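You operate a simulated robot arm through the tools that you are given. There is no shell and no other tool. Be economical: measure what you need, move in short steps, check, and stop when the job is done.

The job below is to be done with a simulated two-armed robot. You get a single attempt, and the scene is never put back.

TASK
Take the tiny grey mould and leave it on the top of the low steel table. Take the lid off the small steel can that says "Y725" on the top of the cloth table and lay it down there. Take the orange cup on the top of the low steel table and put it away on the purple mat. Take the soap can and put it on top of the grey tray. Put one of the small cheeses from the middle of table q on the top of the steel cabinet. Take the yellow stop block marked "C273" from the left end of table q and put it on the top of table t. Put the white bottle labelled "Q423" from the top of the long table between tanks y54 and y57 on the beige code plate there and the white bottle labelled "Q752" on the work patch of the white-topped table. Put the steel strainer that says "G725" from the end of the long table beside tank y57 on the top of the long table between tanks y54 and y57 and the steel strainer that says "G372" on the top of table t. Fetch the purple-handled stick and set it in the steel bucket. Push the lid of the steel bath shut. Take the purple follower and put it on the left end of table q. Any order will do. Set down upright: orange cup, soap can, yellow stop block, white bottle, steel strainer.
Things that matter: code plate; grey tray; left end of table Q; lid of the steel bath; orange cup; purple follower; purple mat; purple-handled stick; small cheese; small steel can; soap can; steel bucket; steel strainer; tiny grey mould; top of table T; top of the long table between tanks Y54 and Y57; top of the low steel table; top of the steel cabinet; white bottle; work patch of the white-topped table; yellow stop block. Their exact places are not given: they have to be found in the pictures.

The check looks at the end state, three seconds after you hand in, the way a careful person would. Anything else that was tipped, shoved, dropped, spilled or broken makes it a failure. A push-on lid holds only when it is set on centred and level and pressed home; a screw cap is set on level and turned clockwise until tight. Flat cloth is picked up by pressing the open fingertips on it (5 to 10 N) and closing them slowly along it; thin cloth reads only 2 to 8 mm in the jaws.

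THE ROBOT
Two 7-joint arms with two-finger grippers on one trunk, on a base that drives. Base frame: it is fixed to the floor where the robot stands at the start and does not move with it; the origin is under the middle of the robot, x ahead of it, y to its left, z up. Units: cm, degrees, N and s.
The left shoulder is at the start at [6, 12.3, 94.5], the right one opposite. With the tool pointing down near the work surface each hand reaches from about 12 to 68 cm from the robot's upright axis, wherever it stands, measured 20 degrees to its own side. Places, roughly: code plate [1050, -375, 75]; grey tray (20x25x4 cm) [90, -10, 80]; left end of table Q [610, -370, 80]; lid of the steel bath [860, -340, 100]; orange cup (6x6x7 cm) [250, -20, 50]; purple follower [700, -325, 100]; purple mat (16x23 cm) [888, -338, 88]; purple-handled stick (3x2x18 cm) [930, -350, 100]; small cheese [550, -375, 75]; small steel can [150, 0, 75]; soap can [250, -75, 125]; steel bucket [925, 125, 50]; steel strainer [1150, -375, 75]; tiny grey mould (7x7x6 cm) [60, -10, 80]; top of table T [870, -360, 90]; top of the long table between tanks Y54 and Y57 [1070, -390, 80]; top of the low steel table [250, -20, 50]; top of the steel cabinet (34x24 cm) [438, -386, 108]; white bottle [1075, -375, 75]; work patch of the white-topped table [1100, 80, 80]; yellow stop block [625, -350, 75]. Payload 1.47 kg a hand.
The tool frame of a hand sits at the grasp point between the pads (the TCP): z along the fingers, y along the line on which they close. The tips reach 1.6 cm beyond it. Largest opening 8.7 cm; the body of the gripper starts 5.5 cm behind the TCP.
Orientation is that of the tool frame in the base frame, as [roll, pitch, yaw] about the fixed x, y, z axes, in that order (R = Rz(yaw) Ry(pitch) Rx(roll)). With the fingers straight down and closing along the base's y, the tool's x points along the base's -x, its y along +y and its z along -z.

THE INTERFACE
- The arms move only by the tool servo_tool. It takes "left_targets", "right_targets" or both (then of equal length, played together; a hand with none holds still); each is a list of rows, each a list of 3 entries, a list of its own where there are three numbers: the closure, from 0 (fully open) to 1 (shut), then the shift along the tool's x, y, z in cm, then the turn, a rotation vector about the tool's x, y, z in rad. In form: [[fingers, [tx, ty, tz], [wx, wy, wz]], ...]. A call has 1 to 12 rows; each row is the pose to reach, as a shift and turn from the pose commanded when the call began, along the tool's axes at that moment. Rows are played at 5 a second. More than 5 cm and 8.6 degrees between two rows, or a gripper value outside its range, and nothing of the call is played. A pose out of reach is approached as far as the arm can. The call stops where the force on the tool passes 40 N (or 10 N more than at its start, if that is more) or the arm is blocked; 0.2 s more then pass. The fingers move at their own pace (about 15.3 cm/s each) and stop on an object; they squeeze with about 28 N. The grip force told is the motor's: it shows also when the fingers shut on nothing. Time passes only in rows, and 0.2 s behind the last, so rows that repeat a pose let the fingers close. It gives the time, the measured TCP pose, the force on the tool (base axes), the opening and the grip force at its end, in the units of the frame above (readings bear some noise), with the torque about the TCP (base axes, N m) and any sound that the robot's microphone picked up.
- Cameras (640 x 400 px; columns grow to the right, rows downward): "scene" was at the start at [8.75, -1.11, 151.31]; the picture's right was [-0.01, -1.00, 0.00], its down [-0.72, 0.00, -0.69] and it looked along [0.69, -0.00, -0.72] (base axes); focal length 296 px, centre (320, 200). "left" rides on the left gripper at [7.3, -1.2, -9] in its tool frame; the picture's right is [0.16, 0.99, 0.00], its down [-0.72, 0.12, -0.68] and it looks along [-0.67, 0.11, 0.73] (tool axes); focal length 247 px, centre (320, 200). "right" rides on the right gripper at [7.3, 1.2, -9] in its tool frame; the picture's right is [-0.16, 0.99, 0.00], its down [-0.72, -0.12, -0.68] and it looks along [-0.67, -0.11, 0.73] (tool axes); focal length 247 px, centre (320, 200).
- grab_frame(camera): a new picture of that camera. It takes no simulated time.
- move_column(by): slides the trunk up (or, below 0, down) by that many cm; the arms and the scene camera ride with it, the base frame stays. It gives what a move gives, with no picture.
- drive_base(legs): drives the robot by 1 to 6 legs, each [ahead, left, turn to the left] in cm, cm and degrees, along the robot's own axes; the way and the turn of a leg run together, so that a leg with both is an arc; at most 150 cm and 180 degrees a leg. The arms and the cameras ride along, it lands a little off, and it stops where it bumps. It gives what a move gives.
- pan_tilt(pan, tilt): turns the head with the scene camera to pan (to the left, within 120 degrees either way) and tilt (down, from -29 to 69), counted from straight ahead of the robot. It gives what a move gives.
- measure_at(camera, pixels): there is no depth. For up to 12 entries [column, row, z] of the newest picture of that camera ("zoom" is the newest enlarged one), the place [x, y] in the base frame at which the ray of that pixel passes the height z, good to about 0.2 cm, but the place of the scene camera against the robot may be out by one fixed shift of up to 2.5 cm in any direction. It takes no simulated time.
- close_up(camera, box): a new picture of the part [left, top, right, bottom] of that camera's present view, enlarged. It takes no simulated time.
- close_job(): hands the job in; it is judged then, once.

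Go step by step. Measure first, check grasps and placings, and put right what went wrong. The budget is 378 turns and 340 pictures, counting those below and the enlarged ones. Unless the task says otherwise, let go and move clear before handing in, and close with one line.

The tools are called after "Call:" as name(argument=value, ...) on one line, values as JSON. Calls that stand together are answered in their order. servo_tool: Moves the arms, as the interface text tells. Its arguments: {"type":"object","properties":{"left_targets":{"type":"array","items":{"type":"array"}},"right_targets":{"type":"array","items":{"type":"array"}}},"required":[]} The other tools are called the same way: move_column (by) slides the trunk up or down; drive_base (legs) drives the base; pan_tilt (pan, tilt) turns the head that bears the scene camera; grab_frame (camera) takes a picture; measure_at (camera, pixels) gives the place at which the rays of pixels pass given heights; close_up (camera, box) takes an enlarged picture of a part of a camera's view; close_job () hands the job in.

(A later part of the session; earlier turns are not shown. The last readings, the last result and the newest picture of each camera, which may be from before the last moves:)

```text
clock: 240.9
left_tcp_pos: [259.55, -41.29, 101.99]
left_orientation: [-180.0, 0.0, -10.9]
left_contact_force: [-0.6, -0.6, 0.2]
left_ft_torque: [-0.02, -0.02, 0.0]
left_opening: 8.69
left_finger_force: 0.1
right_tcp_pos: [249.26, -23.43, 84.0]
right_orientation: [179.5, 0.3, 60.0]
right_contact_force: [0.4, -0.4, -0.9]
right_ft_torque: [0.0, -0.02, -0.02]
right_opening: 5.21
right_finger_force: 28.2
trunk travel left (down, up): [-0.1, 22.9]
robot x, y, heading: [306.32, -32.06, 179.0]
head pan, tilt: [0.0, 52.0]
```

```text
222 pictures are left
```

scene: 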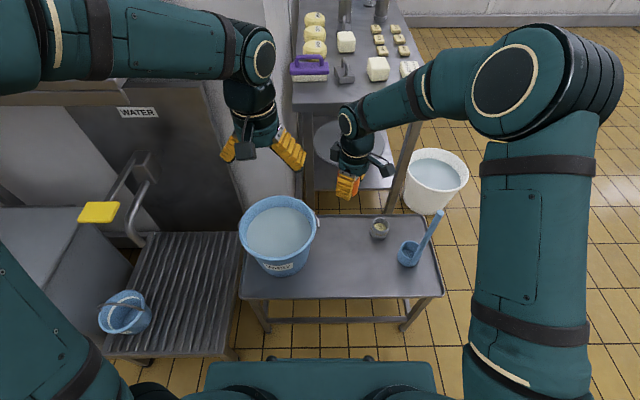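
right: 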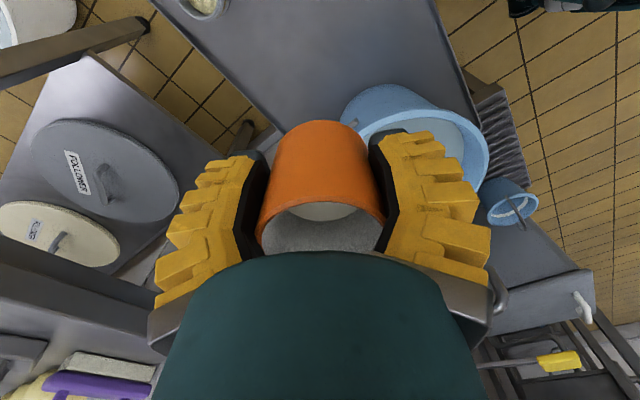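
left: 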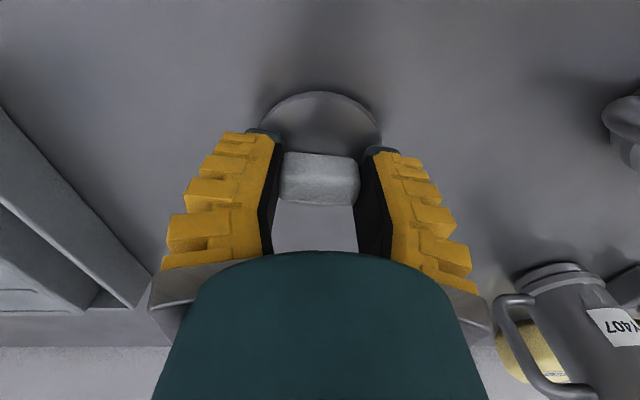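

Cup held (5.21 cm). I retract the right hand and turn it back straight.

Call:
servo_tool(right_targets=[[1, [0.7, 1.2, -1.7], [0, 0, 0.131]], [1, [1.4, 2.4, -3.4], [0, 0, 0.262]], [1, [2.1, 3.6, -5.1], [0, 0, 0.393]], [1, [2.8, 4.8, -6.8], [0, 0, 0.524]], [1, [3.5, 6, -8.5], [0, 0, 0.654]], [1, [4.2, 7.2, -10.2], [0, 0, 0.785]], [1, [5, 8.4, -12], [0, 0, 0.916]], [1, [6, 10.4, -15], [0, 0, 1.047]], [1, [6, 10.4, -15], [0, 0, 1.047]]])

Call:
drive_base(legs=[[-40, 0, 0], [0, 0, 90]])

Call:
pan_tilt(pan=0, tilt=15)

Call:
grab_frame(camera="scene")

Call:
pan_tilt(pan=60, tilt=15)

Call:
grab_frame(camera="scene")

```text
clock: 242.9
left_tcp_pos: [259.62, -41.26, 101.97]
left_orientation: [-180.0, 0.1, -11.0]
left_contact_force: [-0.5, 0.2, -1.0]
left_ft_torque: [0.0, -0.01, -0.03]
left_opening: 8.71
left_finger_force: 0.1
right_tcp_pos: [261.15, -23.14, 99.05]
right_orientation: [179.5, -0.3, 0.0]
right_contact_force: [-0.6, -0.3, -0.4]
right_ft_torque: [0.01, -0.02, -0.02]
right_opening: 5.2
right_finger_force: 27.8
trunk travel left (down, up): [-0.1, 22.9]
robot x, y, heading: [306.51, -31.84, 179.4]
head pan, tilt: [0.0, 52.0]
```

```text
clock: 249.2
left_tcp_pos: [355.45, -79.59, 102.08]
left_orientation: [-180.0, 0.0, 78.0]
left_contact_force: [0.0, -0.2, -1.1]
left_ft_torque: [-0.01, -0.02, 0.02]
left_opening: 8.72
left_finger_force: 0.0
right_tcp_pos: [337.43, -77.56, 98.95]
right_orientation: [179.5, -0.3, 89.2]
right_contact_force: [-0.6, 0.4, -1.5]
right_ft_torque: [0.02, -0.01, -0.01]
right_opening: 5.2
right_finger_force: 28.4
trunk travel left (down, up): [-0.1, 22.9]
robot x, y, heading: [346.99, -32.59, -91.8]
head pan, tilt: [0.0, 52.0]
```

```text
clock: 250.2
left_tcp_pos: [355.53, -79.6, 101.86]
left_orientation: [-179.9, -0.1, 78.1]
left_contact_force: [0.5, -0.2, 0.6]
left_ft_torque: [-0.01, 0.01, -0.03]
left_opening: 8.68
left_finger_force: 0.0
right_tcp_pos: [337.47, -77.65, 98.99]
right_orientation: [179.5, -0.3, 89.2]
right_contact_force: [-0.5, 0.3, -0.3]
right_ft_torque: [-0.02, 0.0, -0.01]
right_opening: 5.19
right_finger_force: 27.7
trunk travel left (down, up): [-0.1, 22.9]
robot x, y, heading: [347.25, -32.67, -92.0]
head pan, tilt: [0.0, 15.0]
```

```text
221 pictures are left
```

scene: 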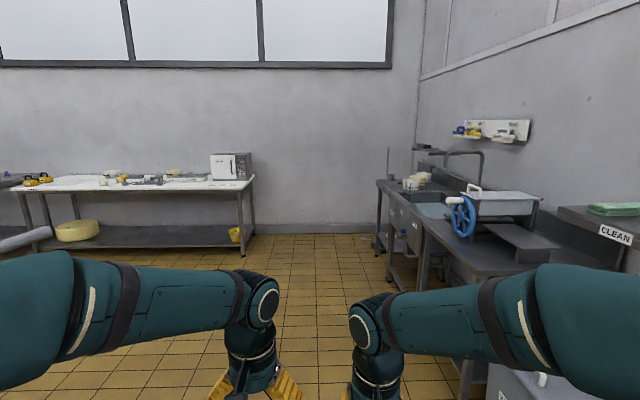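

```text
clock: 251.5
left_tcp_pos: [355.51, -79.55, 102.02]
left_orientation: [179.9, -0.1, 78.0]
left_contact_force: [-0.2, -1.0, -0.3]
left_ft_torque: [0.01, 0.04, 0.0]
left_opening: 8.71
left_finger_force: 0.0
right_tcp_pos: [337.46, -77.49, 98.92]
right_orientation: [179.4, -0.4, 89.2]
right_contact_force: [0.1, 1.0, -0.4]
right_ft_torque: [0.01, 0.01, 0.0]
right_opening: 5.21
right_finger_force: 28.4
trunk travel left (down, up): [-0.1, 22.9]
robot x, y, heading: [346.76, -32.39, -92.0]
head pan, tilt: [60.0, 15.0]
```

```text
220 pictures are left
```

scene: 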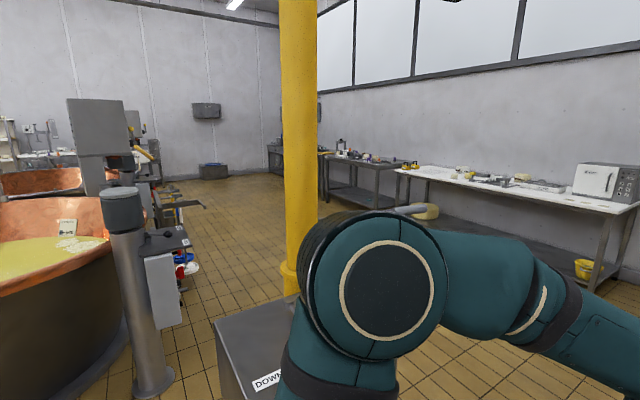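

The long wall tables lie ahead: the box at (230,165) is the steel cabinet on table Q's near end. I drive toward the middle of table Q, stopping short.

Call:
drive_base(legs=[[145, 0, 2], [90, 100, 0]])

Call:
pan_tilt(pan=0, tilt=25)

Call:
grab_frame(camera="scene")

Call:
pan_tilt(pan=60, tilt=20)

Call:
grab_frame(camera="scene")

```text
clock: 267.4
left_tcp_pos: [455.47, -313.55, 101.97]
left_orientation: [-180.0, 0.0, 80.7]
left_contact_force: [-0.4, -0.1, -0.1]
left_ft_torque: [-0.02, -0.02, 0.0]
left_opening: 8.72
left_finger_force: 0.1
right_tcp_pos: [437.26, -312.34, 99.06]
right_orientation: [179.6, -0.3, 91.8]
right_contact_force: [-0.1, 0.4, -0.6]
right_ft_torque: [0.04, 0.0, 0.0]
right_opening: 5.19
right_finger_force: 28.2
trunk travel left (down, up): [-0.1, 22.9]
robot x, y, heading: [444.76, -266.64, -89.2]
head pan, tilt: [60.0, 15.0]
```

```text
clock: 268.7
left_tcp_pos: [455.59, -313.6, 102.13]
left_orientation: [-179.9, 0.0, 80.7]
left_contact_force: [-0.2, 0.4, 0.7]
left_ft_torque: [-0.02, 0.04, 0.01]
left_opening: 8.7
left_finger_force: 0.1
right_tcp_pos: [437.43, -312.46, 99.02]
right_orientation: [179.6, -0.2, 91.9]
right_contact_force: [-0.8, -0.7, -0.8]
right_ft_torque: [-0.01, 0.03, -0.02]
right_opening: 5.19
right_finger_force: 27.7
trunk travel left (down, up): [-0.1, 22.9]
robot x, y, heading: [444.74, -266.85, -89.2]
head pan, tilt: [0.0, 25.0]
```

```text
219 pictures are left
```

scene: 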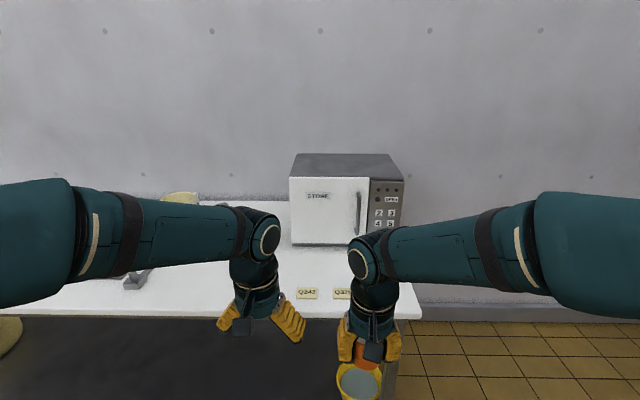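

```text
clock: 270.0
left_tcp_pos: [455.57, -313.56, 101.97]
left_orientation: [180.0, 0.0, 80.6]
left_contact_force: [0.5, -0.5, -0.1]
left_ft_torque: [0.0, 0.0, 0.03]
left_opening: 8.69
left_finger_force: 0.0
right_tcp_pos: [437.48, -312.52, 99.09]
right_orientation: [179.5, -0.3, 91.8]
right_contact_force: [0.1, 0.3, -1.2]
right_ft_torque: [0.0, 0.02, 0.04]
right_opening: 5.19
right_finger_force: 28.0
trunk travel left (down, up): [-0.1, 22.9]
robot x, y, heading: [445.1, -267.08, -89.2]
head pan, tilt: [60.0, 20.0]
```

```text
218 pictures are left
```

scene: 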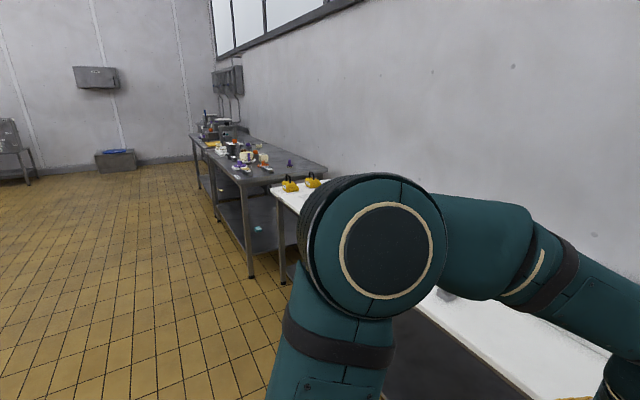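

Table Q runs to the left, with yellow stop blocks at its far end. I strafe to x≈550.

Call:
drive_base(legs=[[0, 105, 0]])

Call:
pan_tilt(pan=0, tilt=40)

Call:
grab_frame(camera="scene")

```text
clock: 279.5
left_tcp_pos: [560.09, -312.67, 102.05]
left_orientation: [-180.0, 0.0, 80.0]
left_contact_force: [0.3, 0.4, 0.0]
left_ft_torque: [-0.03, -0.02, 0.0]
left_opening: 8.68
left_finger_force: 0.1
right_tcp_pos: [542.07, -311.26, 98.84]
right_orientation: [179.5, -0.3, 91.2]
right_contact_force: [-0.7, -0.6, -0.5]
right_ft_torque: [0.03, -0.01, -0.04]
right_opening: 5.2
right_finger_force: 28.5
trunk travel left (down, up): [-0.1, 22.9]
robot x, y, heading: [549.6, -265.89, -89.5]
head pan, tilt: [60.0, 20.0]
```

```text
clock: 280.8
left_tcp_pos: [560.14, -312.56, 102.14]
left_orientation: [-180.0, -0.1, 79.9]
left_contact_force: [-1.0, 0.6, -0.9]
left_ft_torque: [0.0, 0.03, -0.01]
left_opening: 8.68
left_finger_force: 0.1
right_tcp_pos: [542.06, -311.24, 98.93]
right_orientation: [179.5, -0.3, 91.2]
right_contact_force: [-0.5, 0.3, -1.2]
right_ft_torque: [0.04, 0.04, 0.02]
right_opening: 5.2
right_finger_force: 28.4
trunk travel left (down, up): [-0.1, 22.9]
robot x, y, heading: [549.93, -266.03, -89.7]
head pan, tilt: [0.0, 40.0]
```

```text
217 pictures are left
```

scene: 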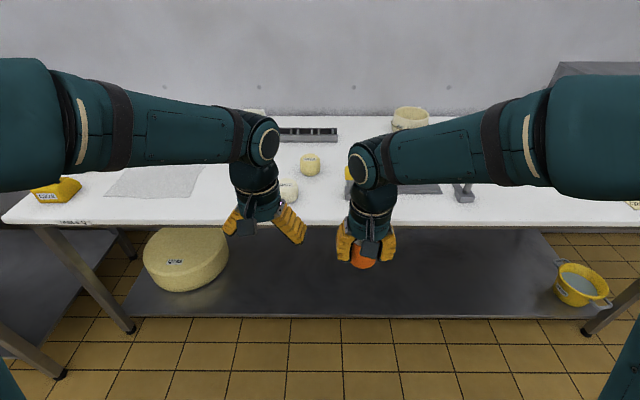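

Call:
close_up(camera="scene", box=[80, 90, 480, 240])

Call:
measure_at(camera="scene", pixels=[[310, 174, 80], [289, 200, 80], [320, 226, 80], [5, 223, 80], [320, 118, 80], [66, 200, 80]])

Call:
grab_frame(camera="left")

```text
1.60 times, centred on (280, 165) of scene
```

zoom: 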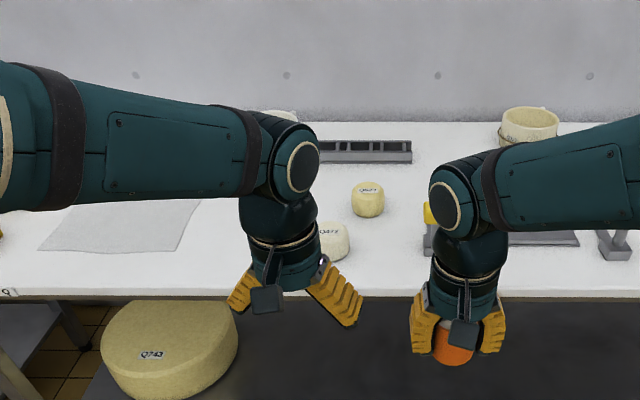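

```text
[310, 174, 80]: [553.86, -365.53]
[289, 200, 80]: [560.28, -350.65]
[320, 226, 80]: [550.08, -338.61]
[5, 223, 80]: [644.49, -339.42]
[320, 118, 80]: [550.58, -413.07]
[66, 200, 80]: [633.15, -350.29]
```

```text
215 pictures are left
```

left: 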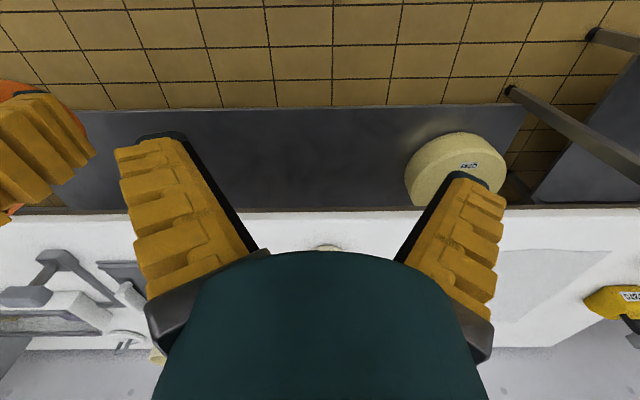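

Small cheeses stand at about (554,-368) and (560,-353). I move in to about (545,-296).

Call:
drive_base(legs=[[29, -4, 0]])

Call:
pan_tilt(pan=0, tilt=50)

Call:
grab_frame(camera="scene")

Call:
grab_frame(camera="left")

```text
clock: 282.8
left_tcp_pos: [556.18, -341.71, 102.02]
left_orientation: [179.9, -0.2, 79.9]
left_contact_force: [0.5, 0.4, -0.1]
left_ft_torque: [0.0, -0.01, 0.0]
left_opening: 8.69
left_finger_force: 0.1
right_tcp_pos: [538.33, -340.43, 98.92]
right_orientation: [179.5, -0.3, 91.3]
right_contact_force: [0.1, -0.4, -0.6]
right_ft_torque: [0.05, 0.02, 0.02]
right_opening: 5.22
right_finger_force: 28.7
trunk travel left (down, up): [-0.1, 22.9]
robot x, y, heading: [546.08, -295.08, -89.5]
head pan, tilt: [0.0, 40.0]
```

```text
clock: 283.6
left_tcp_pos: [556.1, -341.53, 102.02]
left_orientation: [180.0, 0.0, 80.1]
left_contact_force: [-0.5, 0.3, -0.3]
left_ft_torque: [-0.01, 0.01, -0.01]
left_opening: 8.72
left_finger_force: 0.0
right_tcp_pos: [538.29, -340.33, 98.98]
right_orientation: [179.5, -0.3, 91.3]
right_contact_force: [-0.2, 0.2, -0.4]
right_ft_torque: [0.01, 0.0, 0.0]
right_opening: 5.2
right_finger_force: 27.7
trunk travel left (down, up): [-0.1, 22.9]
robot x, y, heading: [545.94, -294.98, -89.9]
head pan, tilt: [0.0, 50.0]
```

```text
214 pictures are left
```

scene: 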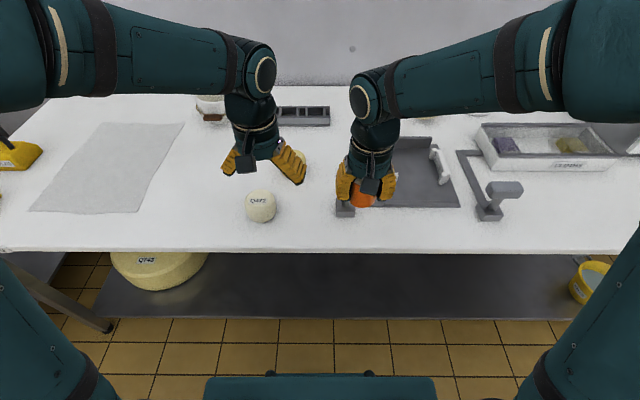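

```text
213 pictures are left
```

left: 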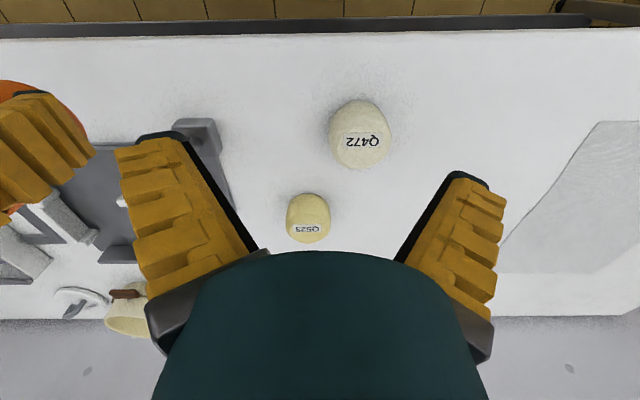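

Two cheeses: Q472 (white, (360,135)) and the smaller Q525 (307,218). I take the small Q525; measuring it.

Call:
measure_at(camera="left", pixels=[[308, 228, 84], [286, 215, 82], [330, 215, 82], [307, 195, 80], [360, 142, 85], [328, 135, 83], [391, 135, 83]])

Call:
close_up(camera="left", box=[260, 80, 420, 250])

```text
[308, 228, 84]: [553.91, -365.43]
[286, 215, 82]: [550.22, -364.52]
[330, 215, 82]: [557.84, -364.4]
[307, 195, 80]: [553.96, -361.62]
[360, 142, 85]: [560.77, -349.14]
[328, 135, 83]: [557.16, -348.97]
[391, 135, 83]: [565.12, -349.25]
```

```text
2.35 times, centred on (340, 165) of left
```

zoom: 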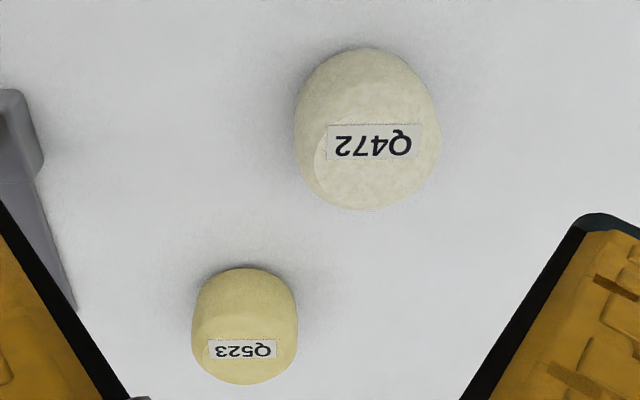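

Q523 is about 7.6 cm across, Q472 about 8. I advance 7 cm and bring the left hand above Q523.

Call:
drive_base(legs=[[7, 0, 0]])

Call:
servo_tool(left_targets=[[0, [-4, -1, 0], [0, 0, 0]], [0, [-8, -2, 1], [0, 0, 0]], [0, [-11, -3, 4], [0, 0, 0]], [0, [-14, -4.5, 7], [0, 0, 0]], [0, [-16, -5, 9], [0, 0, 0]], [0, [-16, -5, 9], [0, 0, 0]]])

Call:
grab_frame(camera="left")

```text
clock: 284.6
left_tcp_pos: [556.41, -348.73, 101.82]
left_orientation: [-180.0, -0.2, 80.0]
left_contact_force: [-0.1, -0.6, -0.1]
left_ft_torque: [0.06, 0.0, -0.01]
left_opening: 8.72
left_finger_force: 0.1
right_tcp_pos: [538.36, -347.37, 98.86]
right_orientation: [179.5, -0.5, 91.1]
right_contact_force: [-0.2, 0.0, -0.7]
right_ft_torque: [0.03, -0.01, -0.02]
right_opening: 5.21
right_finger_force: 27.7
trunk travel left (down, up): [-0.1, 22.9]
robot x, y, heading: [546.21, -301.62, -89.8]
head pan, tilt: [0.0, 50.0]
```

```text
clock: 286.0
left_tcp_pos: [548.64, -363.52, 93.03]
left_orientation: [179.9, 0.0, 80.0]
left_contact_force: [0.3, -0.5, 0.6]
left_ft_torque: [-0.03, -0.01, -0.01]
left_opening: 8.68
left_finger_force: 0.0
right_tcp_pos: [538.31, -347.28, 98.89]
right_orientation: [179.5, -0.3, 91.2]
right_contact_force: [-0.9, 0.6, -1.1]
right_ft_torque: [-0.01, 0.0, 0.04]
right_opening: 5.2
right_finger_force: 27.7
trunk travel left (down, up): [-0.1, 22.9]
robot x, y, heading: [546.43, -301.64, -89.8]
head pan, tilt: [0.0, 50.0]
```

```text
211 pictures are left
```

left: 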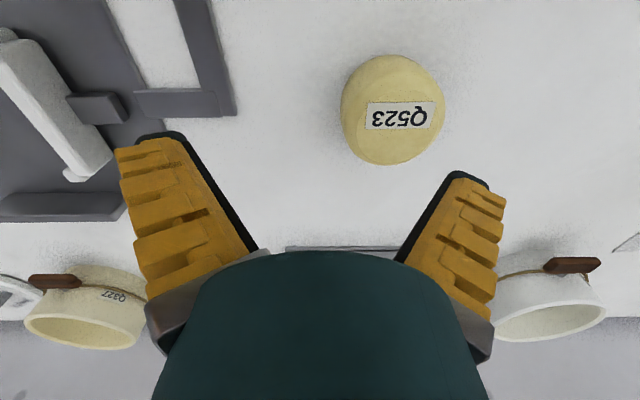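

Call:
measure_at(camera="left", pixels=[[400, 115, 84], [400, 115, 82], [341, 110, 82], [445, 110, 82], [393, 60, 80]])

```text
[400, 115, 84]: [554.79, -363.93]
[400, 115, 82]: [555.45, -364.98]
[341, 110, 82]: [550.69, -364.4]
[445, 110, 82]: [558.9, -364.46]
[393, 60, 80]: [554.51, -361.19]
```

Cheese centre (554.5,-364.4). I shift over it and check alignment before descending.

Call:
servo_tool(left_targets=[[0, [0, 3, 0], [0, 0, 0]], [0, [0.1, 5.95, 0], [0, 0, 0]], [0, [0.1, 5.95, 2.5], [0, 0, 0]], [0, [0.1, 5.95, 2.5], [0, 0, 0]]])

Call:
grab_frame(camera="left")

```text
clock: 287.0
left_tcp_pos: [554.44, -364.24, 90.63]
left_orientation: [-180.0, -0.1, 80.0]
left_contact_force: [-0.1, -0.8, -0.1]
left_ft_torque: [0.0, -0.01, -0.02]
left_opening: 8.68
left_finger_force: 0.1
right_tcp_pos: [538.26, -347.19, 98.97]
right_orientation: [179.5, -0.3, 91.1]
right_contact_force: [0.1, 0.7, -1.5]
right_ft_torque: [-0.01, 0.0, -0.02]
right_opening: 5.21
right_finger_force: 27.9
trunk travel left (down, up): [-0.1, 22.9]
robot x, y, heading: [546.01, -301.82, -89.6]
head pan, tilt: [0.0, 50.0]
```

```text
210 pictures are left
```

left: 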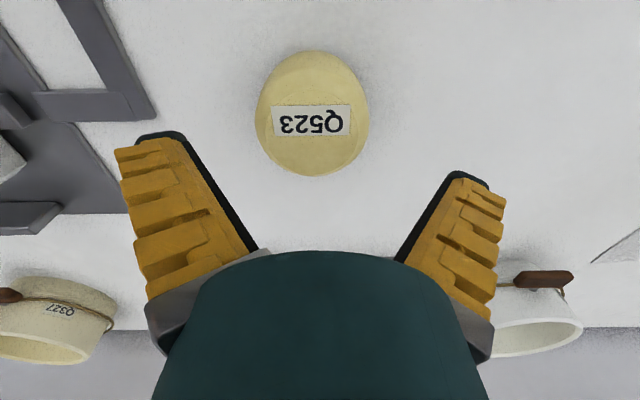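

Call:
measure_at(camera="left", pixels=[[255, 115, 82], [369, 115, 82], [255, 115, 83], [369, 115, 83], [312, 50, 80], [312, 176, 85]])

```text
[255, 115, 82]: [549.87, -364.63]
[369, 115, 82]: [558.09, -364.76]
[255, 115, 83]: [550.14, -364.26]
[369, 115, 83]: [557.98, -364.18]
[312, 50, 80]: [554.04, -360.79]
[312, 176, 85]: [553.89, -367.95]
```

Call:
servo_tool(left_targets=[[0, [0, -0.35, 1.5], [0, 0, 0]], [0, [0, -0.35, 3], [0, 0, 0]], [0, [0, -0.35, 4], [0, 0, 0]], [0, [0, -0.35, 4.6], [0, 0, 0]], [0, [0, -0.35, 4.6], [0, 0, 0]]])

Call:
grab_frame(camera="left")

```text
clock: 288.2
left_tcp_pos: [554.18, -364.21, 85.99]
left_orientation: [-180.0, 0.1, 80.1]
left_contact_force: [0.3, -0.4, 0.2]
left_ft_torque: [0.03, 0.02, 0.03]
left_opening: 8.7
left_finger_force: 0.2
right_tcp_pos: [538.29, -347.3, 98.96]
right_orientation: [179.5, -0.3, 91.2]
right_contact_force: [-0.2, 0.6, -0.9]
right_ft_torque: [0.0, -0.02, -0.01]
right_opening: 5.18
right_finger_force: 28.3
trunk travel left (down, up): [-0.1, 22.9]
robot x, y, heading: [546.36, -301.78, -89.7]
head pan, tilt: [0.0, 50.0]
```

```text
209 pictures are left
```

left: 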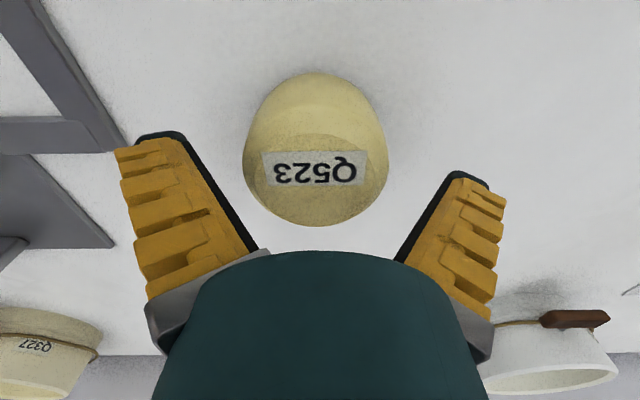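

Centred with room on both sides. I descend 3 cm more and close.

Call:
servo_tool(left_targets=[[0, [0, 0, 1], [0, 0, 0]], [0, [0, 0, 2], [0, 0, 0]], [0, [0, 0, 2.9], [0, 0, 0]], [0, [0, 0, 2.9], [0, 0, 0]], [0.3, [0, 0, 2.9], [0, 0, 0]], [0.7, [0, 0, 2.9], [0, 0, 0]], [1, [0, 0, 2.9], [0, 0, 0]], [1, [0, 0, 2.9], [0, 0, 0]]])

Call:
grab_frame(camera="left")

```text
clock: 290.0
left_tcp_pos: [554.14, -364.21, 83.07]
left_orientation: [180.0, 0.1, 80.0]
left_contact_force: [-2.1, -5.3, 13.1]
left_ft_torque: [-0.04, 0.09, 0.01]
left_opening: 8.01
left_finger_force: 28.4
right_tcp_pos: [538.12, -347.29, 98.94]
right_orientation: [179.5, -0.3, 91.2]
right_contact_force: [0.6, 0.6, -1.3]
right_ft_torque: [0.0, 0.0, -0.01]
right_opening: 5.21
right_finger_force: 27.8
trunk travel left (down, up): [-0.1, 22.9]
robot x, y, heading: [546.36, -301.49, -89.7]
head pan, tilt: [0.0, 50.0]
```

```text
208 pictures are left
```

left: 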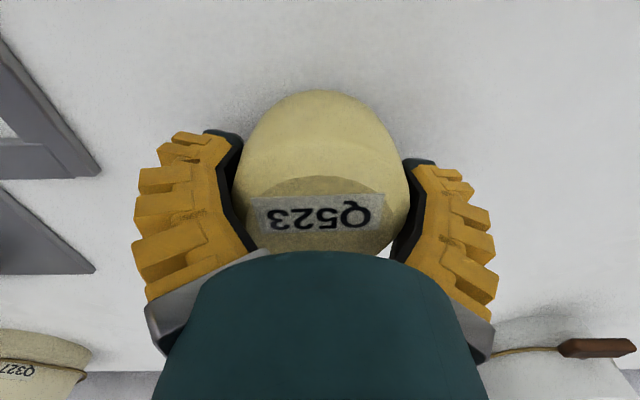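

Gripped at 8.0 cm. I lift, retract a bit, and raise the column for the cabinet.

Call:
servo_tool(left_targets=[[1, [0, 0, -2], [0, 0, 0]], [1, [0, 0, -6], [0, 0, 0]], [1, [0, 0, -10], [0, 0, 0]], [1, [0, 0, -14], [0, 0, 0]], [1, [2, 0, -18], [0, 0, 0]], [1, [5, 0, -21], [0, 0, 0]], [1, [9, 0, -22], [0, 0, 0]], [1, [13, 1, -22], [0, 0, 0]], [1, [17, 2, -22], [0, 0, 0]], [1, [17, 2, -22], [0, 0, 0]]])

Call:
move_column(by=21)

Call:
drive_base(legs=[[-20, 0, 0], [0, -100, 0]])

Call:
grab_frame(camera="scene")

Call:
grab_frame(camera="left")

```text
clock: 292.2
left_tcp_pos: [559.24, -347.95, 105.12]
left_orientation: [180.0, 0.0, 80.0]
left_contact_force: [-0.4, -0.3, -2.6]
left_ft_torque: [-0.01, 0.0, 0.01]
left_opening: 7.37
left_finger_force: 28.2
right_tcp_pos: [538.25, -347.37, 98.96]
right_orientation: [179.6, -0.2, 91.2]
right_contact_force: [-0.9, -0.2, -1.1]
right_ft_torque: [0.03, 0.03, -0.01]
right_opening: 5.21
right_finger_force: 28.0
trunk travel left (down, up): [-0.1, 22.9]
robot x, y, heading: [546.09, -301.54, -89.7]
head pan, tilt: [0.0, 50.0]
```

```text
clock: 294.4
left_tcp_pos: [559.27, -348.01, 125.98]
left_orientation: [-180.0, -0.1, 80.0]
left_contact_force: [0.6, 0.5, -3.0]
left_ft_torque: [0.02, 0.02, 0.02]
left_opening: 7.38
left_finger_force: 28.1
right_tcp_pos: [538.27, -347.31, 119.98]
right_orientation: [179.5, -0.4, 91.2]
right_contact_force: [-0.3, 0.6, -1.3]
right_ft_torque: [0.01, -0.01, -0.03]
right_opening: 5.15
right_finger_force: 27.9
trunk travel left (down, up): [-21.1, 1.9]
robot x, y, heading: [545.73, -301.77, -89.8]
head pan, tilt: [0.0, 50.0]
```

```text
clock: 304.7
left_tcp_pos: [458.6, -328.0, 126.08]
left_orientation: [-180.0, 0.0, 79.3]
left_contact_force: [-0.7, -0.7, -1.8]
left_ft_torque: [-0.01, 0.01, -0.03]
left_opening: 7.36
left_finger_force: 27.7
right_tcp_pos: [437.6, -326.98, 119.87]
right_orientation: [179.5, -0.3, 90.5]
right_contact_force: [1.0, 0.3, -0.3]
right_ft_torque: [0.02, -0.02, 0.0]
right_opening: 5.22
right_finger_force: 28.0
trunk travel left (down, up): [-21.1, 1.9]
robot x, y, heading: [446.21, -281.37, -90.6]
head pan, tilt: [0.0, 50.0]
```

```text
207 pictures are left
```

scene: 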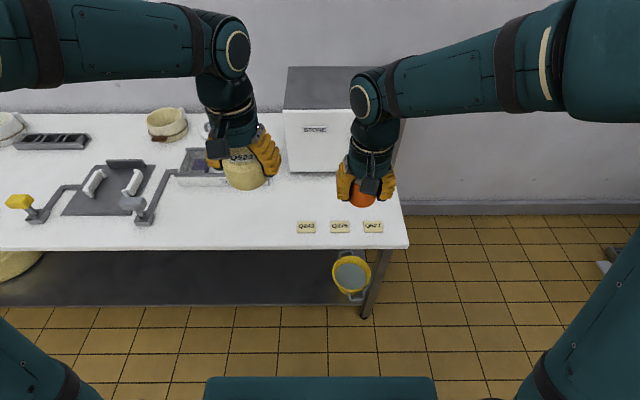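

```text
206 pictures are left
```

left: 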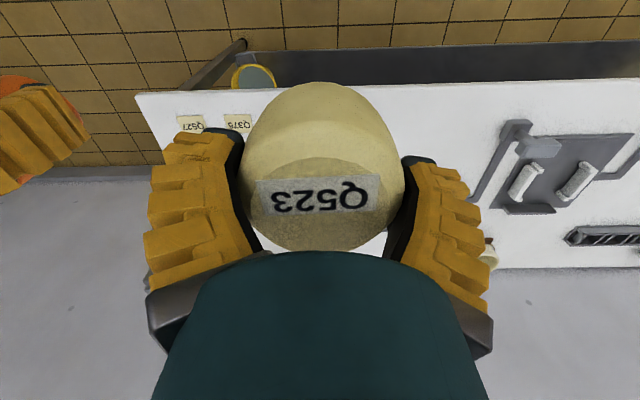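

Call:
measure_at(camera="scene", pixels=[[284, 109, 108], [350, 109, 108], [290, 67, 108], [395, 67, 108], [284, 172, 80], [406, 245, 80]])

```text
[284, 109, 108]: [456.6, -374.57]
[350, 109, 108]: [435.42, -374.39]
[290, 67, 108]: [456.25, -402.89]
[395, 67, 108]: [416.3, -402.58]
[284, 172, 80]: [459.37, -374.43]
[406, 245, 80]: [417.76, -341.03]
```

The cabinet top spans about x 420–456, y -374…-402, too deep for a level reach from the front. I check the floor to the right of the table's end for a side approach.

Call:
pan_tilt(pan=-45, tilt=40)

Call:
grab_frame(camera="scene")

```text
clock: 305.9
left_tcp_pos: [458.55, -327.9, 126.17]
left_orientation: [-180.0, 0.0, 79.3]
left_contact_force: [0.3, 0.4, -2.8]
left_ft_torque: [-0.06, 0.0, -0.02]
left_opening: 7.37
left_finger_force: 27.9
right_tcp_pos: [437.48, -327.01, 120.02]
right_orientation: [179.5, -0.3, 90.6]
right_contact_force: [-0.4, -0.9, -0.2]
right_ft_torque: [-0.01, -0.01, -0.02]
right_opening: 5.21
right_finger_force: 27.8
trunk travel left (down, up): [-21.1, 1.9]
robot x, y, heading: [445.88, -281.7, -90.4]
head pan, tilt: [-45.0, 40.0]
```

```text
205 pictures are left
```

scene: 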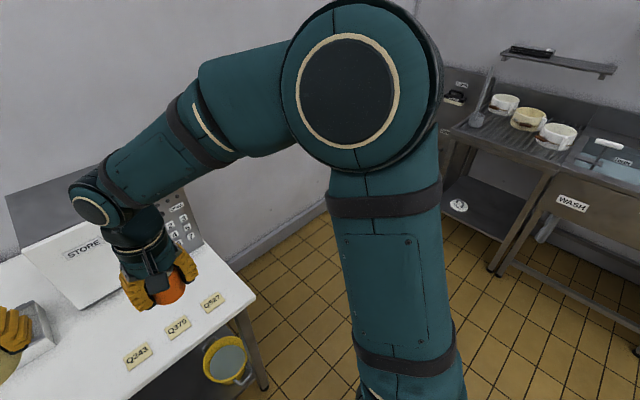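

Call:
measure_at(camera="scene", pixels=[[490, 275, 0], [545, 175, 85], [445, 133, 85], [255, 298, 80], [268, 390, 0], [325, 205, 0], [205, 222, 100], [620, 330, 0]])

```text
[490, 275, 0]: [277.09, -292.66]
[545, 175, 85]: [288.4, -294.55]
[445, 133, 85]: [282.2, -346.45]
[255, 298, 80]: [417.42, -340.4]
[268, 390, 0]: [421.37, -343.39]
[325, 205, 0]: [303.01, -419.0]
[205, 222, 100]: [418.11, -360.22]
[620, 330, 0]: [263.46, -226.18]
```

There's a clear bay to the right of the table (bench at x≈288, wall y≈-415). I tuck the right hand, then drive into the bay heading -20°.

Call:
servo_tool(right_targets=[[1, [3, -2.5, 0], [0, 0, 0]], [1, [6, -5, 0], [0, 0, 0]], [1, [9, -7.5, 0], [0, 0, 0]], [1, [12, -10, 0], [0, 0, 0]], [1, [15, -12, 0], [0, 0, 0]], [1, [15, -12, 0], [0, 0, 0]]])

Call:
drive_base(legs=[[0, -75, 0], [0, 0, 70], [34, -65, 0]])

Call:
pan_tilt(pan=0, tilt=45)

Call:
grab_frame(camera="scene")

```text
clock: 307.2
left_tcp_pos: [458.61, -328.02, 125.98]
left_orientation: [179.9, -0.1, 79.3]
left_contact_force: [-0.2, -0.6, -3.2]
left_ft_torque: [0.03, -0.01, 0.01]
left_opening: 7.34
left_finger_force: 27.7
right_tcp_pos: [425.47, -312.15, 120.05]
right_orientation: [179.6, -0.4, 90.5]
right_contact_force: [0.2, -0.3, -0.8]
right_ft_torque: [0.02, 0.01, -0.01]
right_opening: 5.17
right_finger_force: 27.7
trunk travel left (down, up): [-21.1, 1.9]
robot x, y, heading: [445.87, -281.79, -90.3]
head pan, tilt: [-45.0, 40.0]
```

```text
clock: 323.0
left_tcp_pos: [426.32, -357.82, 126.03]
left_orientation: [180.0, -0.1, 148.3]
left_contact_force: [0.4, 0.2, -1.9]
left_ft_torque: [0.0, -0.04, -0.01]
left_opening: 7.31
left_finger_force: 28.0
right_tcp_pos: [399.67, -383.05, 120.01]
right_orientation: [179.5, -0.2, 159.5]
right_contact_force: [0.5, 0.3, -0.8]
right_ft_torque: [-0.02, -0.02, 0.01]
right_opening: 5.2
right_finger_force: 27.6
trunk travel left (down, up): [-21.1, 1.9]
robot x, y, heading: [378.51, -352.88, -21.3]
head pan, tilt: [-45.0, 40.0]
```

```text
clock: 324.1
left_tcp_pos: [426.29, -357.84, 126.08]
left_orientation: [179.9, 0.1, 148.3]
left_contact_force: [-0.5, 0.5, -2.1]
left_ft_torque: [-0.01, -0.01, 0.0]
left_opening: 7.35
left_finger_force: 28.3
right_tcp_pos: [399.74, -382.93, 120.07]
right_orientation: [179.4, -0.3, 159.5]
right_contact_force: [0.2, -0.1, -0.8]
right_ft_torque: [0.01, 0.03, -0.02]
right_opening: 5.16
right_finger_force: 27.3
trunk travel left (down, up): [-21.1, 1.9]
robot x, y, heading: [378.38, -352.93, -21.2]
head pan, tilt: [0.0, 45.0]
```

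```text
204 pictures are left
```

scene: 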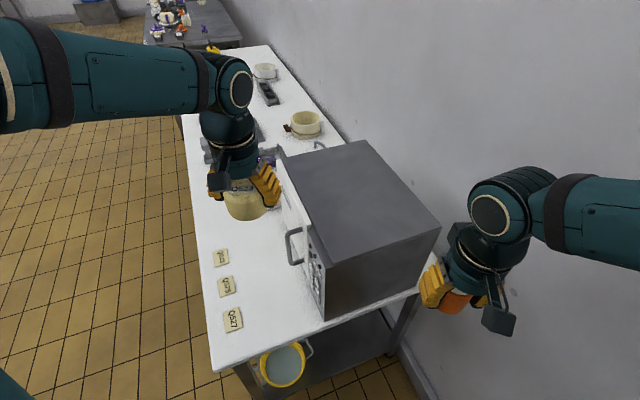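

Call:
measure_at(camera="scene", pixels=[[440, 230, 108], [366, 141, 108], [283, 163, 108], [325, 262, 108], [350, 195, 108]])

```text
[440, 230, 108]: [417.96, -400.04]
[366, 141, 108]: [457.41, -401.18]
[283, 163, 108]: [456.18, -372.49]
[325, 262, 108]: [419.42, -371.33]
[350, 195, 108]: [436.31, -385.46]
```

I strafe 8 cm right to shorten the reach; first I check the right elbow's clearance to the wall.

Call:
pan_tilt(pan=-60, tilt=45)

Call:
grab_frame(camera="scene")

```text
clock: 325.4
left_tcp_pos: [426.31, -357.87, 126.06]
left_orientation: [-179.9, 0.0, 148.3]
left_contact_force: [-0.4, 0.1, -1.3]
left_ft_torque: [0.0, 0.02, 0.01]
left_opening: 7.32
left_finger_force: 27.9
right_tcp_pos: [399.74, -383.02, 119.91]
right_orientation: [179.5, -0.3, 159.5]
right_contact_force: [0.1, -0.3, -0.8]
right_ft_torque: [0.0, 0.01, -0.01]
right_opening: 5.2
right_finger_force: 27.8
trunk travel left (down, up): [-21.1, 1.9]
robot x, y, heading: [378.33, -352.7, -21.5]
head pan, tilt: [-60.0, 45.0]
```

```text
203 pictures are left
```

scene: 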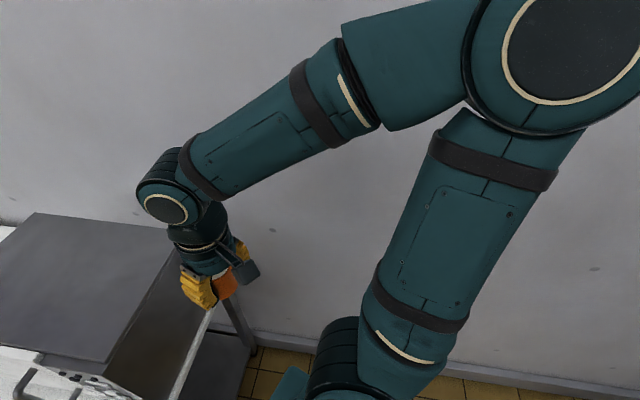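

The right elbow would come too near the wall, so I stay and reach to about (429,-382), near the cabinet top's corner region.

Call:
servo_tool(left_targets=[[1, [-2.5, -3.2, 0], [0, 0, 0]], [1, [-5, -6.4, 0], [0, 0, 0]], [1, [-7.5, -9.6, 0], [0, 0, 0]], [1, [-10, -12.8, 0], [0, 0, 0]], [1, [-12.5, -16, 0], [0, 0, 0]], [1, [-15, -19.2, 0], [0, 0, 0]], [1, [-15, -19.2, 0], [0, 0, 0]]])

Call:
pan_tilt(pan=0, tilt=50)

Call:
grab_frame(camera="scene")

Call:
grab_frame(camera="left")

```text
clock: 327.0
left_tcp_pos: [429.08, -381.86, 125.96]
left_orientation: [-180.0, -0.1, 148.3]
left_contact_force: [-0.6, 1.0, -2.6]
left_ft_torque: [-0.01, -0.04, -0.01]
left_opening: 7.33
left_finger_force: 28.0
right_tcp_pos: [399.68, -382.91, 119.93]
right_orientation: [179.7, -0.3, 159.5]
right_contact_force: [-1.0, 0.1, -1.0]
right_ft_torque: [-0.07, -0.04, -0.01]
right_opening: 5.2
right_finger_force: 28.1
trunk travel left (down, up): [-21.1, 1.9]
robot x, y, heading: [378.46, -353.19, -21.2]
head pan, tilt: [-60.0, 45.0]
```

```text
clock: 328.3
left_tcp_pos: [429.0, -382.08, 125.99]
left_orientation: [-180.0, -0.1, 148.3]
left_contact_force: [-0.8, -0.3, -1.4]
left_ft_torque: [0.0, -0.01, -0.01]
left_opening: 7.33
left_finger_force: 27.5
right_tcp_pos: [399.69, -383.04, 119.97]
right_orientation: [179.5, -0.3, 159.6]
right_contact_force: [-0.2, -0.3, -2.2]
right_ft_torque: [-0.01, 0.01, -0.03]
right_opening: 5.17
right_finger_force: 27.9
trunk travel left (down, up): [-21.1, 1.9]
robot x, y, heading: [378.68, -353.0, -21.4]
head pan, tilt: [0.0, 50.0]
```

```text
202 pictures are left
```

scene: 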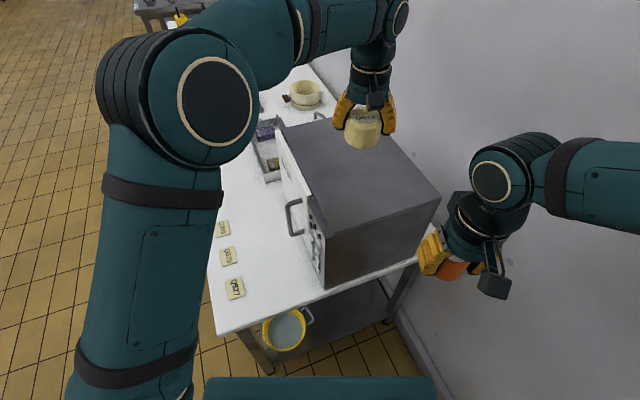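

```text
201 pictures are left
```

left: 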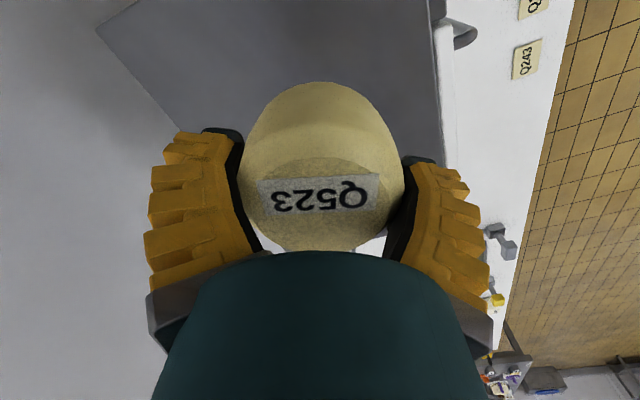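

Call:
measure_at(camera="left", pixels=[[97, 30, 108], [432, 30, 108], [180, 128, 108], [440, 128, 108]])

Call:
servo_tool(left_targets=[[1, [0, 0, 3], [0, 0, 0]], [1, [0, 0, 6], [0, 0, 0]], [1, [0, 0, 9], [0, 0, 0]], [1, [0, 0, 11], [0, 0, 0]], [1, [0, 0, 12], [0, 0, 0]], [1, [0, 0, 12], [0, 0, 0]]])

Call:
grab_frame(camera="left")

```text
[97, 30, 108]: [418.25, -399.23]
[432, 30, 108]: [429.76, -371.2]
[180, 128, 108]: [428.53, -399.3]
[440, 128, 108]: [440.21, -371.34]
```

```text
clock: 329.7
left_tcp_pos: [428.87, -382.15, 113.98]
left_orientation: [-180.0, 0.0, 148.3]
left_contact_force: [0.9, -0.8, -2.5]
left_ft_torque: [-0.01, 0.0, -0.01]
left_opening: 7.35
left_finger_force: 28.1
right_tcp_pos: [399.71, -383.14, 120.06]
right_orientation: [179.4, -0.2, 159.6]
right_contact_force: [-0.4, -1.6, -1.8]
right_ft_torque: [-0.01, 0.01, -0.01]
right_opening: 5.18
right_finger_force: 28.2
trunk travel left (down, up): [-21.1, 1.9]
robot x, y, heading: [378.46, -352.81, -21.5]
head pan, tilt: [0.0, 50.0]
```

```text
200 pictures are left
```

left: 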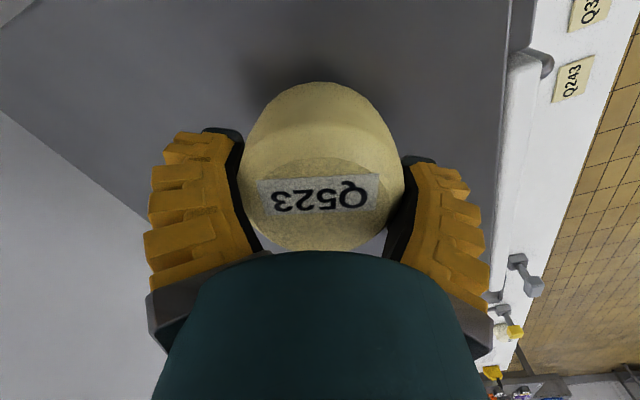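

Call:
servo_tool(left_targets=[[1, [0, 0, 0.5], [0, 0, 0]], [1, [0, 0, 1], [0, 0, 0]], [1, [0, 0, 1.5], [0, 0, 0]], [1, [0, 0, 2], [0, 0, 0]], [1, [0, 0, 2.4], [0, 0, 0]], [1, [0, 0, 2.8], [0, 0, 0]], [1, [0, 0, 2.8], [0, 0, 0]]])

Call:
grab_frame(camera="left")

```text
clock: 331.3
left_tcp_pos: [428.86, -382.05, 111.49]
left_orientation: [-179.8, 0.3, 148.3]
left_contact_force: [4.8, -2.3, 35.0]
left_ft_torque: [0.04, 0.02, 0.0]
left_opening: 7.88
left_finger_force: 28.1
right_tcp_pos: [399.51, -382.89, 119.93]
right_orientation: [179.6, -0.1, 159.5]
right_contact_force: [-0.4, 0.2, -1.0]
right_ft_torque: [0.01, -0.02, 0.01]
right_opening: 5.18
right_finger_force: 28.7
trunk travel left (down, up): [-21.1, 1.9]
robot x, y, heading: [378.66, -352.9, -21.3]
head pan, tilt: [0.0, 50.0]
```

```text
199 pictures are left
```

left: 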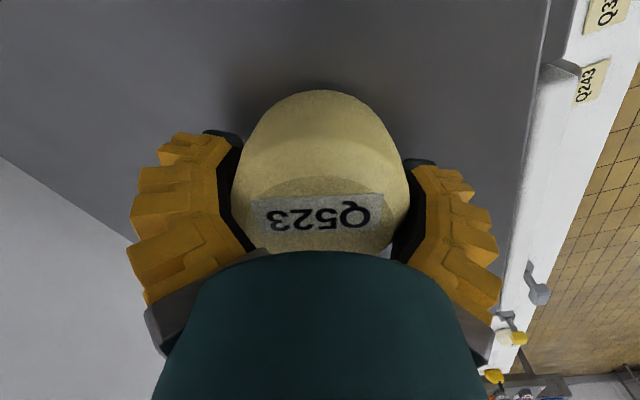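

Contact (35 N). I ease up slightly, open and rise.

Call:
servo_tool(left_targets=[[1, [0, 0, -0.4], [0, 0, 0]], [0.5, [0, 0, -0.4], [0, 0, 0]], [0, [0, 0, -0.4], [0, 0, 0]], [0, [0, 0, -0.4], [0, 0, 0]], [0, [0, 0, -3], [0, 0, 0]], [0, [0, 0, -7], [0, 0, 0]], [0, [0, 0, -11.5], [0, 0, 0]], [0, [3, 2, -14], [0, 0, 0]], [0, [6, 5, -14], [0, 0, 0]], [0, [9, 8, -14], [0, 0, 0]], [0, [12, 11, -14], [0, 0, 0]]])

Call:
grab_frame(camera="scene")

```text
clock: 333.7
left_tcp_pos: [424.5, -366.22, 125.22]
left_orientation: [-180.0, -0.1, 148.3]
left_contact_force: [-0.8, -0.3, -0.5]
left_ft_torque: [-0.01, 0.02, 0.02]
left_opening: 8.72
left_finger_force: 0.0
right_tcp_pos: [399.59, -382.8, 120.0]
right_orientation: [179.6, -0.3, 159.5]
right_contact_force: [-0.9, 0.3, -1.5]
right_ft_torque: [-0.03, 0.0, 0.04]
right_opening: 5.21
right_finger_force: 28.1
trunk travel left (down, up): [-21.1, 1.9]
robot x, y, heading: [378.33, -352.76, -21.2]
head pan, tilt: [0.0, 50.0]
```

```text
198 pictures are left
```

scene: 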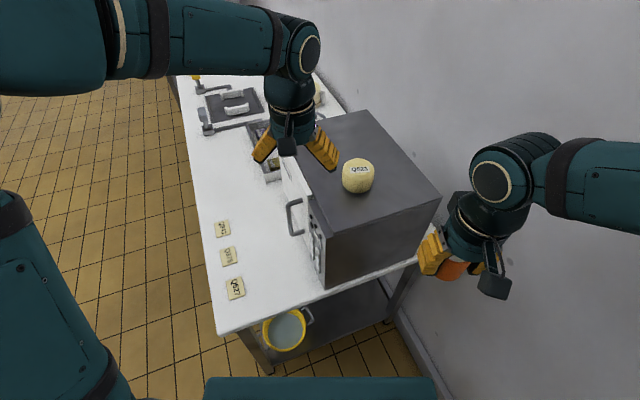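

The cheese stands on the cabinet. I drive back out and along to the left end of table Q.

Call:
drive_base(legs=[[-34, 62, 0], [0, 0, -69], [0, 130, 0], [0, 120, 0]])

Call:
pan_tilt(pan=0, tilt=45)

Call:
grab_frame(camera="scene")

```text
clock: 364.3
left_tcp_pos: [624.06, -331.26, 125.19]
left_orientation: [179.9, 0.0, 79.8]
left_contact_force: [-0.7, -0.1, -0.4]
left_ft_torque: [-0.03, -0.01, 0.03]
left_opening: 8.69
left_finger_force: 0.1
right_tcp_pos: [599.53, -314.26, 120.01]
right_orientation: [179.4, -0.3, 91.0]
right_contact_force: [0.5, -0.1, -1.3]
right_ft_torque: [0.01, -0.01, 0.0]
right_opening: 5.19
right_finger_force: 28.0
trunk travel left (down, up): [-21.1, 1.9]
robot x, y, heading: [619.95, -283.74, -89.9]
head pan, tilt: [0.0, 50.0]
```

```text
clock: 364.9
left_tcp_pos: [624.11, -331.29, 125.15]
left_orientation: [-179.9, 0.0, 79.8]
left_contact_force: [-0.8, 0.4, 0.6]
left_ft_torque: [0.01, -0.01, 0.01]
left_opening: 8.7
left_finger_force: 0.2
right_tcp_pos: [599.66, -314.21, 119.97]
right_orientation: [179.6, -0.4, 91.0]
right_contact_force: [0.8, -0.1, -1.4]
right_ft_torque: [0.05, 0.0, 0.04]
right_opening: 5.18
right_finger_force: 27.6
trunk travel left (down, up): [-21.1, 1.9]
robot x, y, heading: [619.64, -283.57, -89.9]
head pan, tilt: [0.0, 45.0]
```

```text
197 pictures are left
```

scene: 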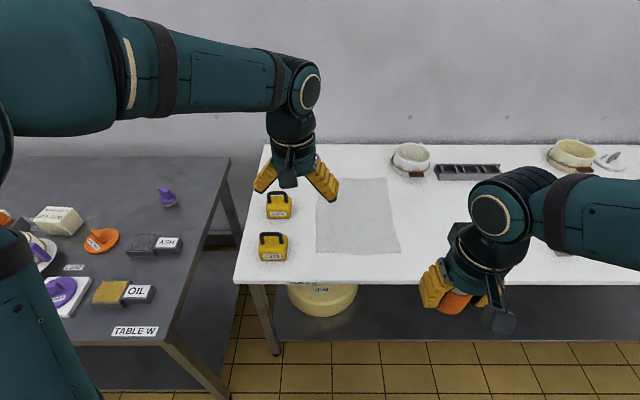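

Call:
close_up(camera="scene", box=[230, 170, 350, 290])

Call:
close_up(camera="scene", box=[0, 140, 240, 340])

Call:
measure_at(camera="scene", pixels=[[279, 218, 80], [273, 260, 80], [272, 238, 87], [235, 283, 80], [275, 152, 80], [318, 250, 80], [350, 217, 80]])

```text
3.33 times, centred on (290, 230) of scene
```

zoom: 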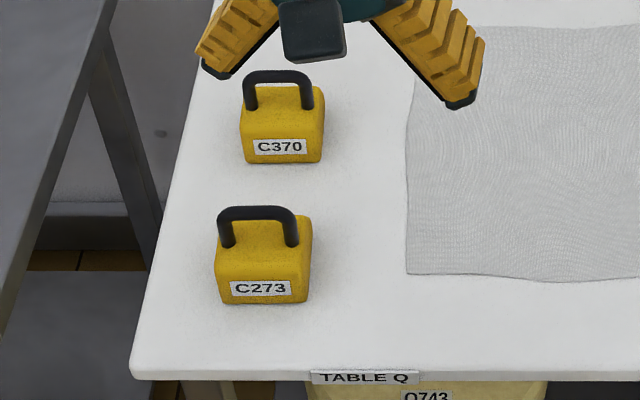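

```text
2.00 times, centred on (120, 240) of scene
```

zoom: 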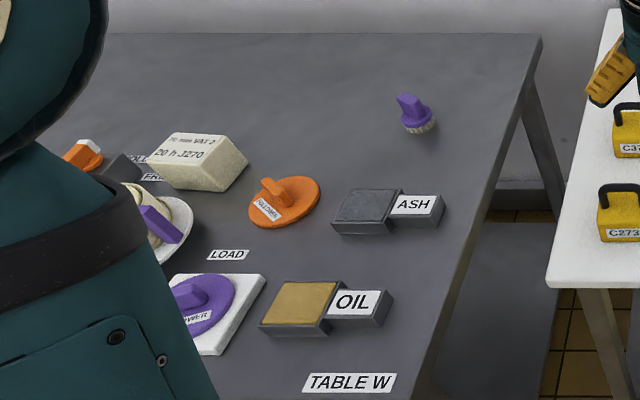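

```text
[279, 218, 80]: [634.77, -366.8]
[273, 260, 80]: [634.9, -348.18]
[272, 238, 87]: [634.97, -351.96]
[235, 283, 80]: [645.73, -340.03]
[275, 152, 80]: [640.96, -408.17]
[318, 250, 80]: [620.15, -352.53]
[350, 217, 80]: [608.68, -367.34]
```

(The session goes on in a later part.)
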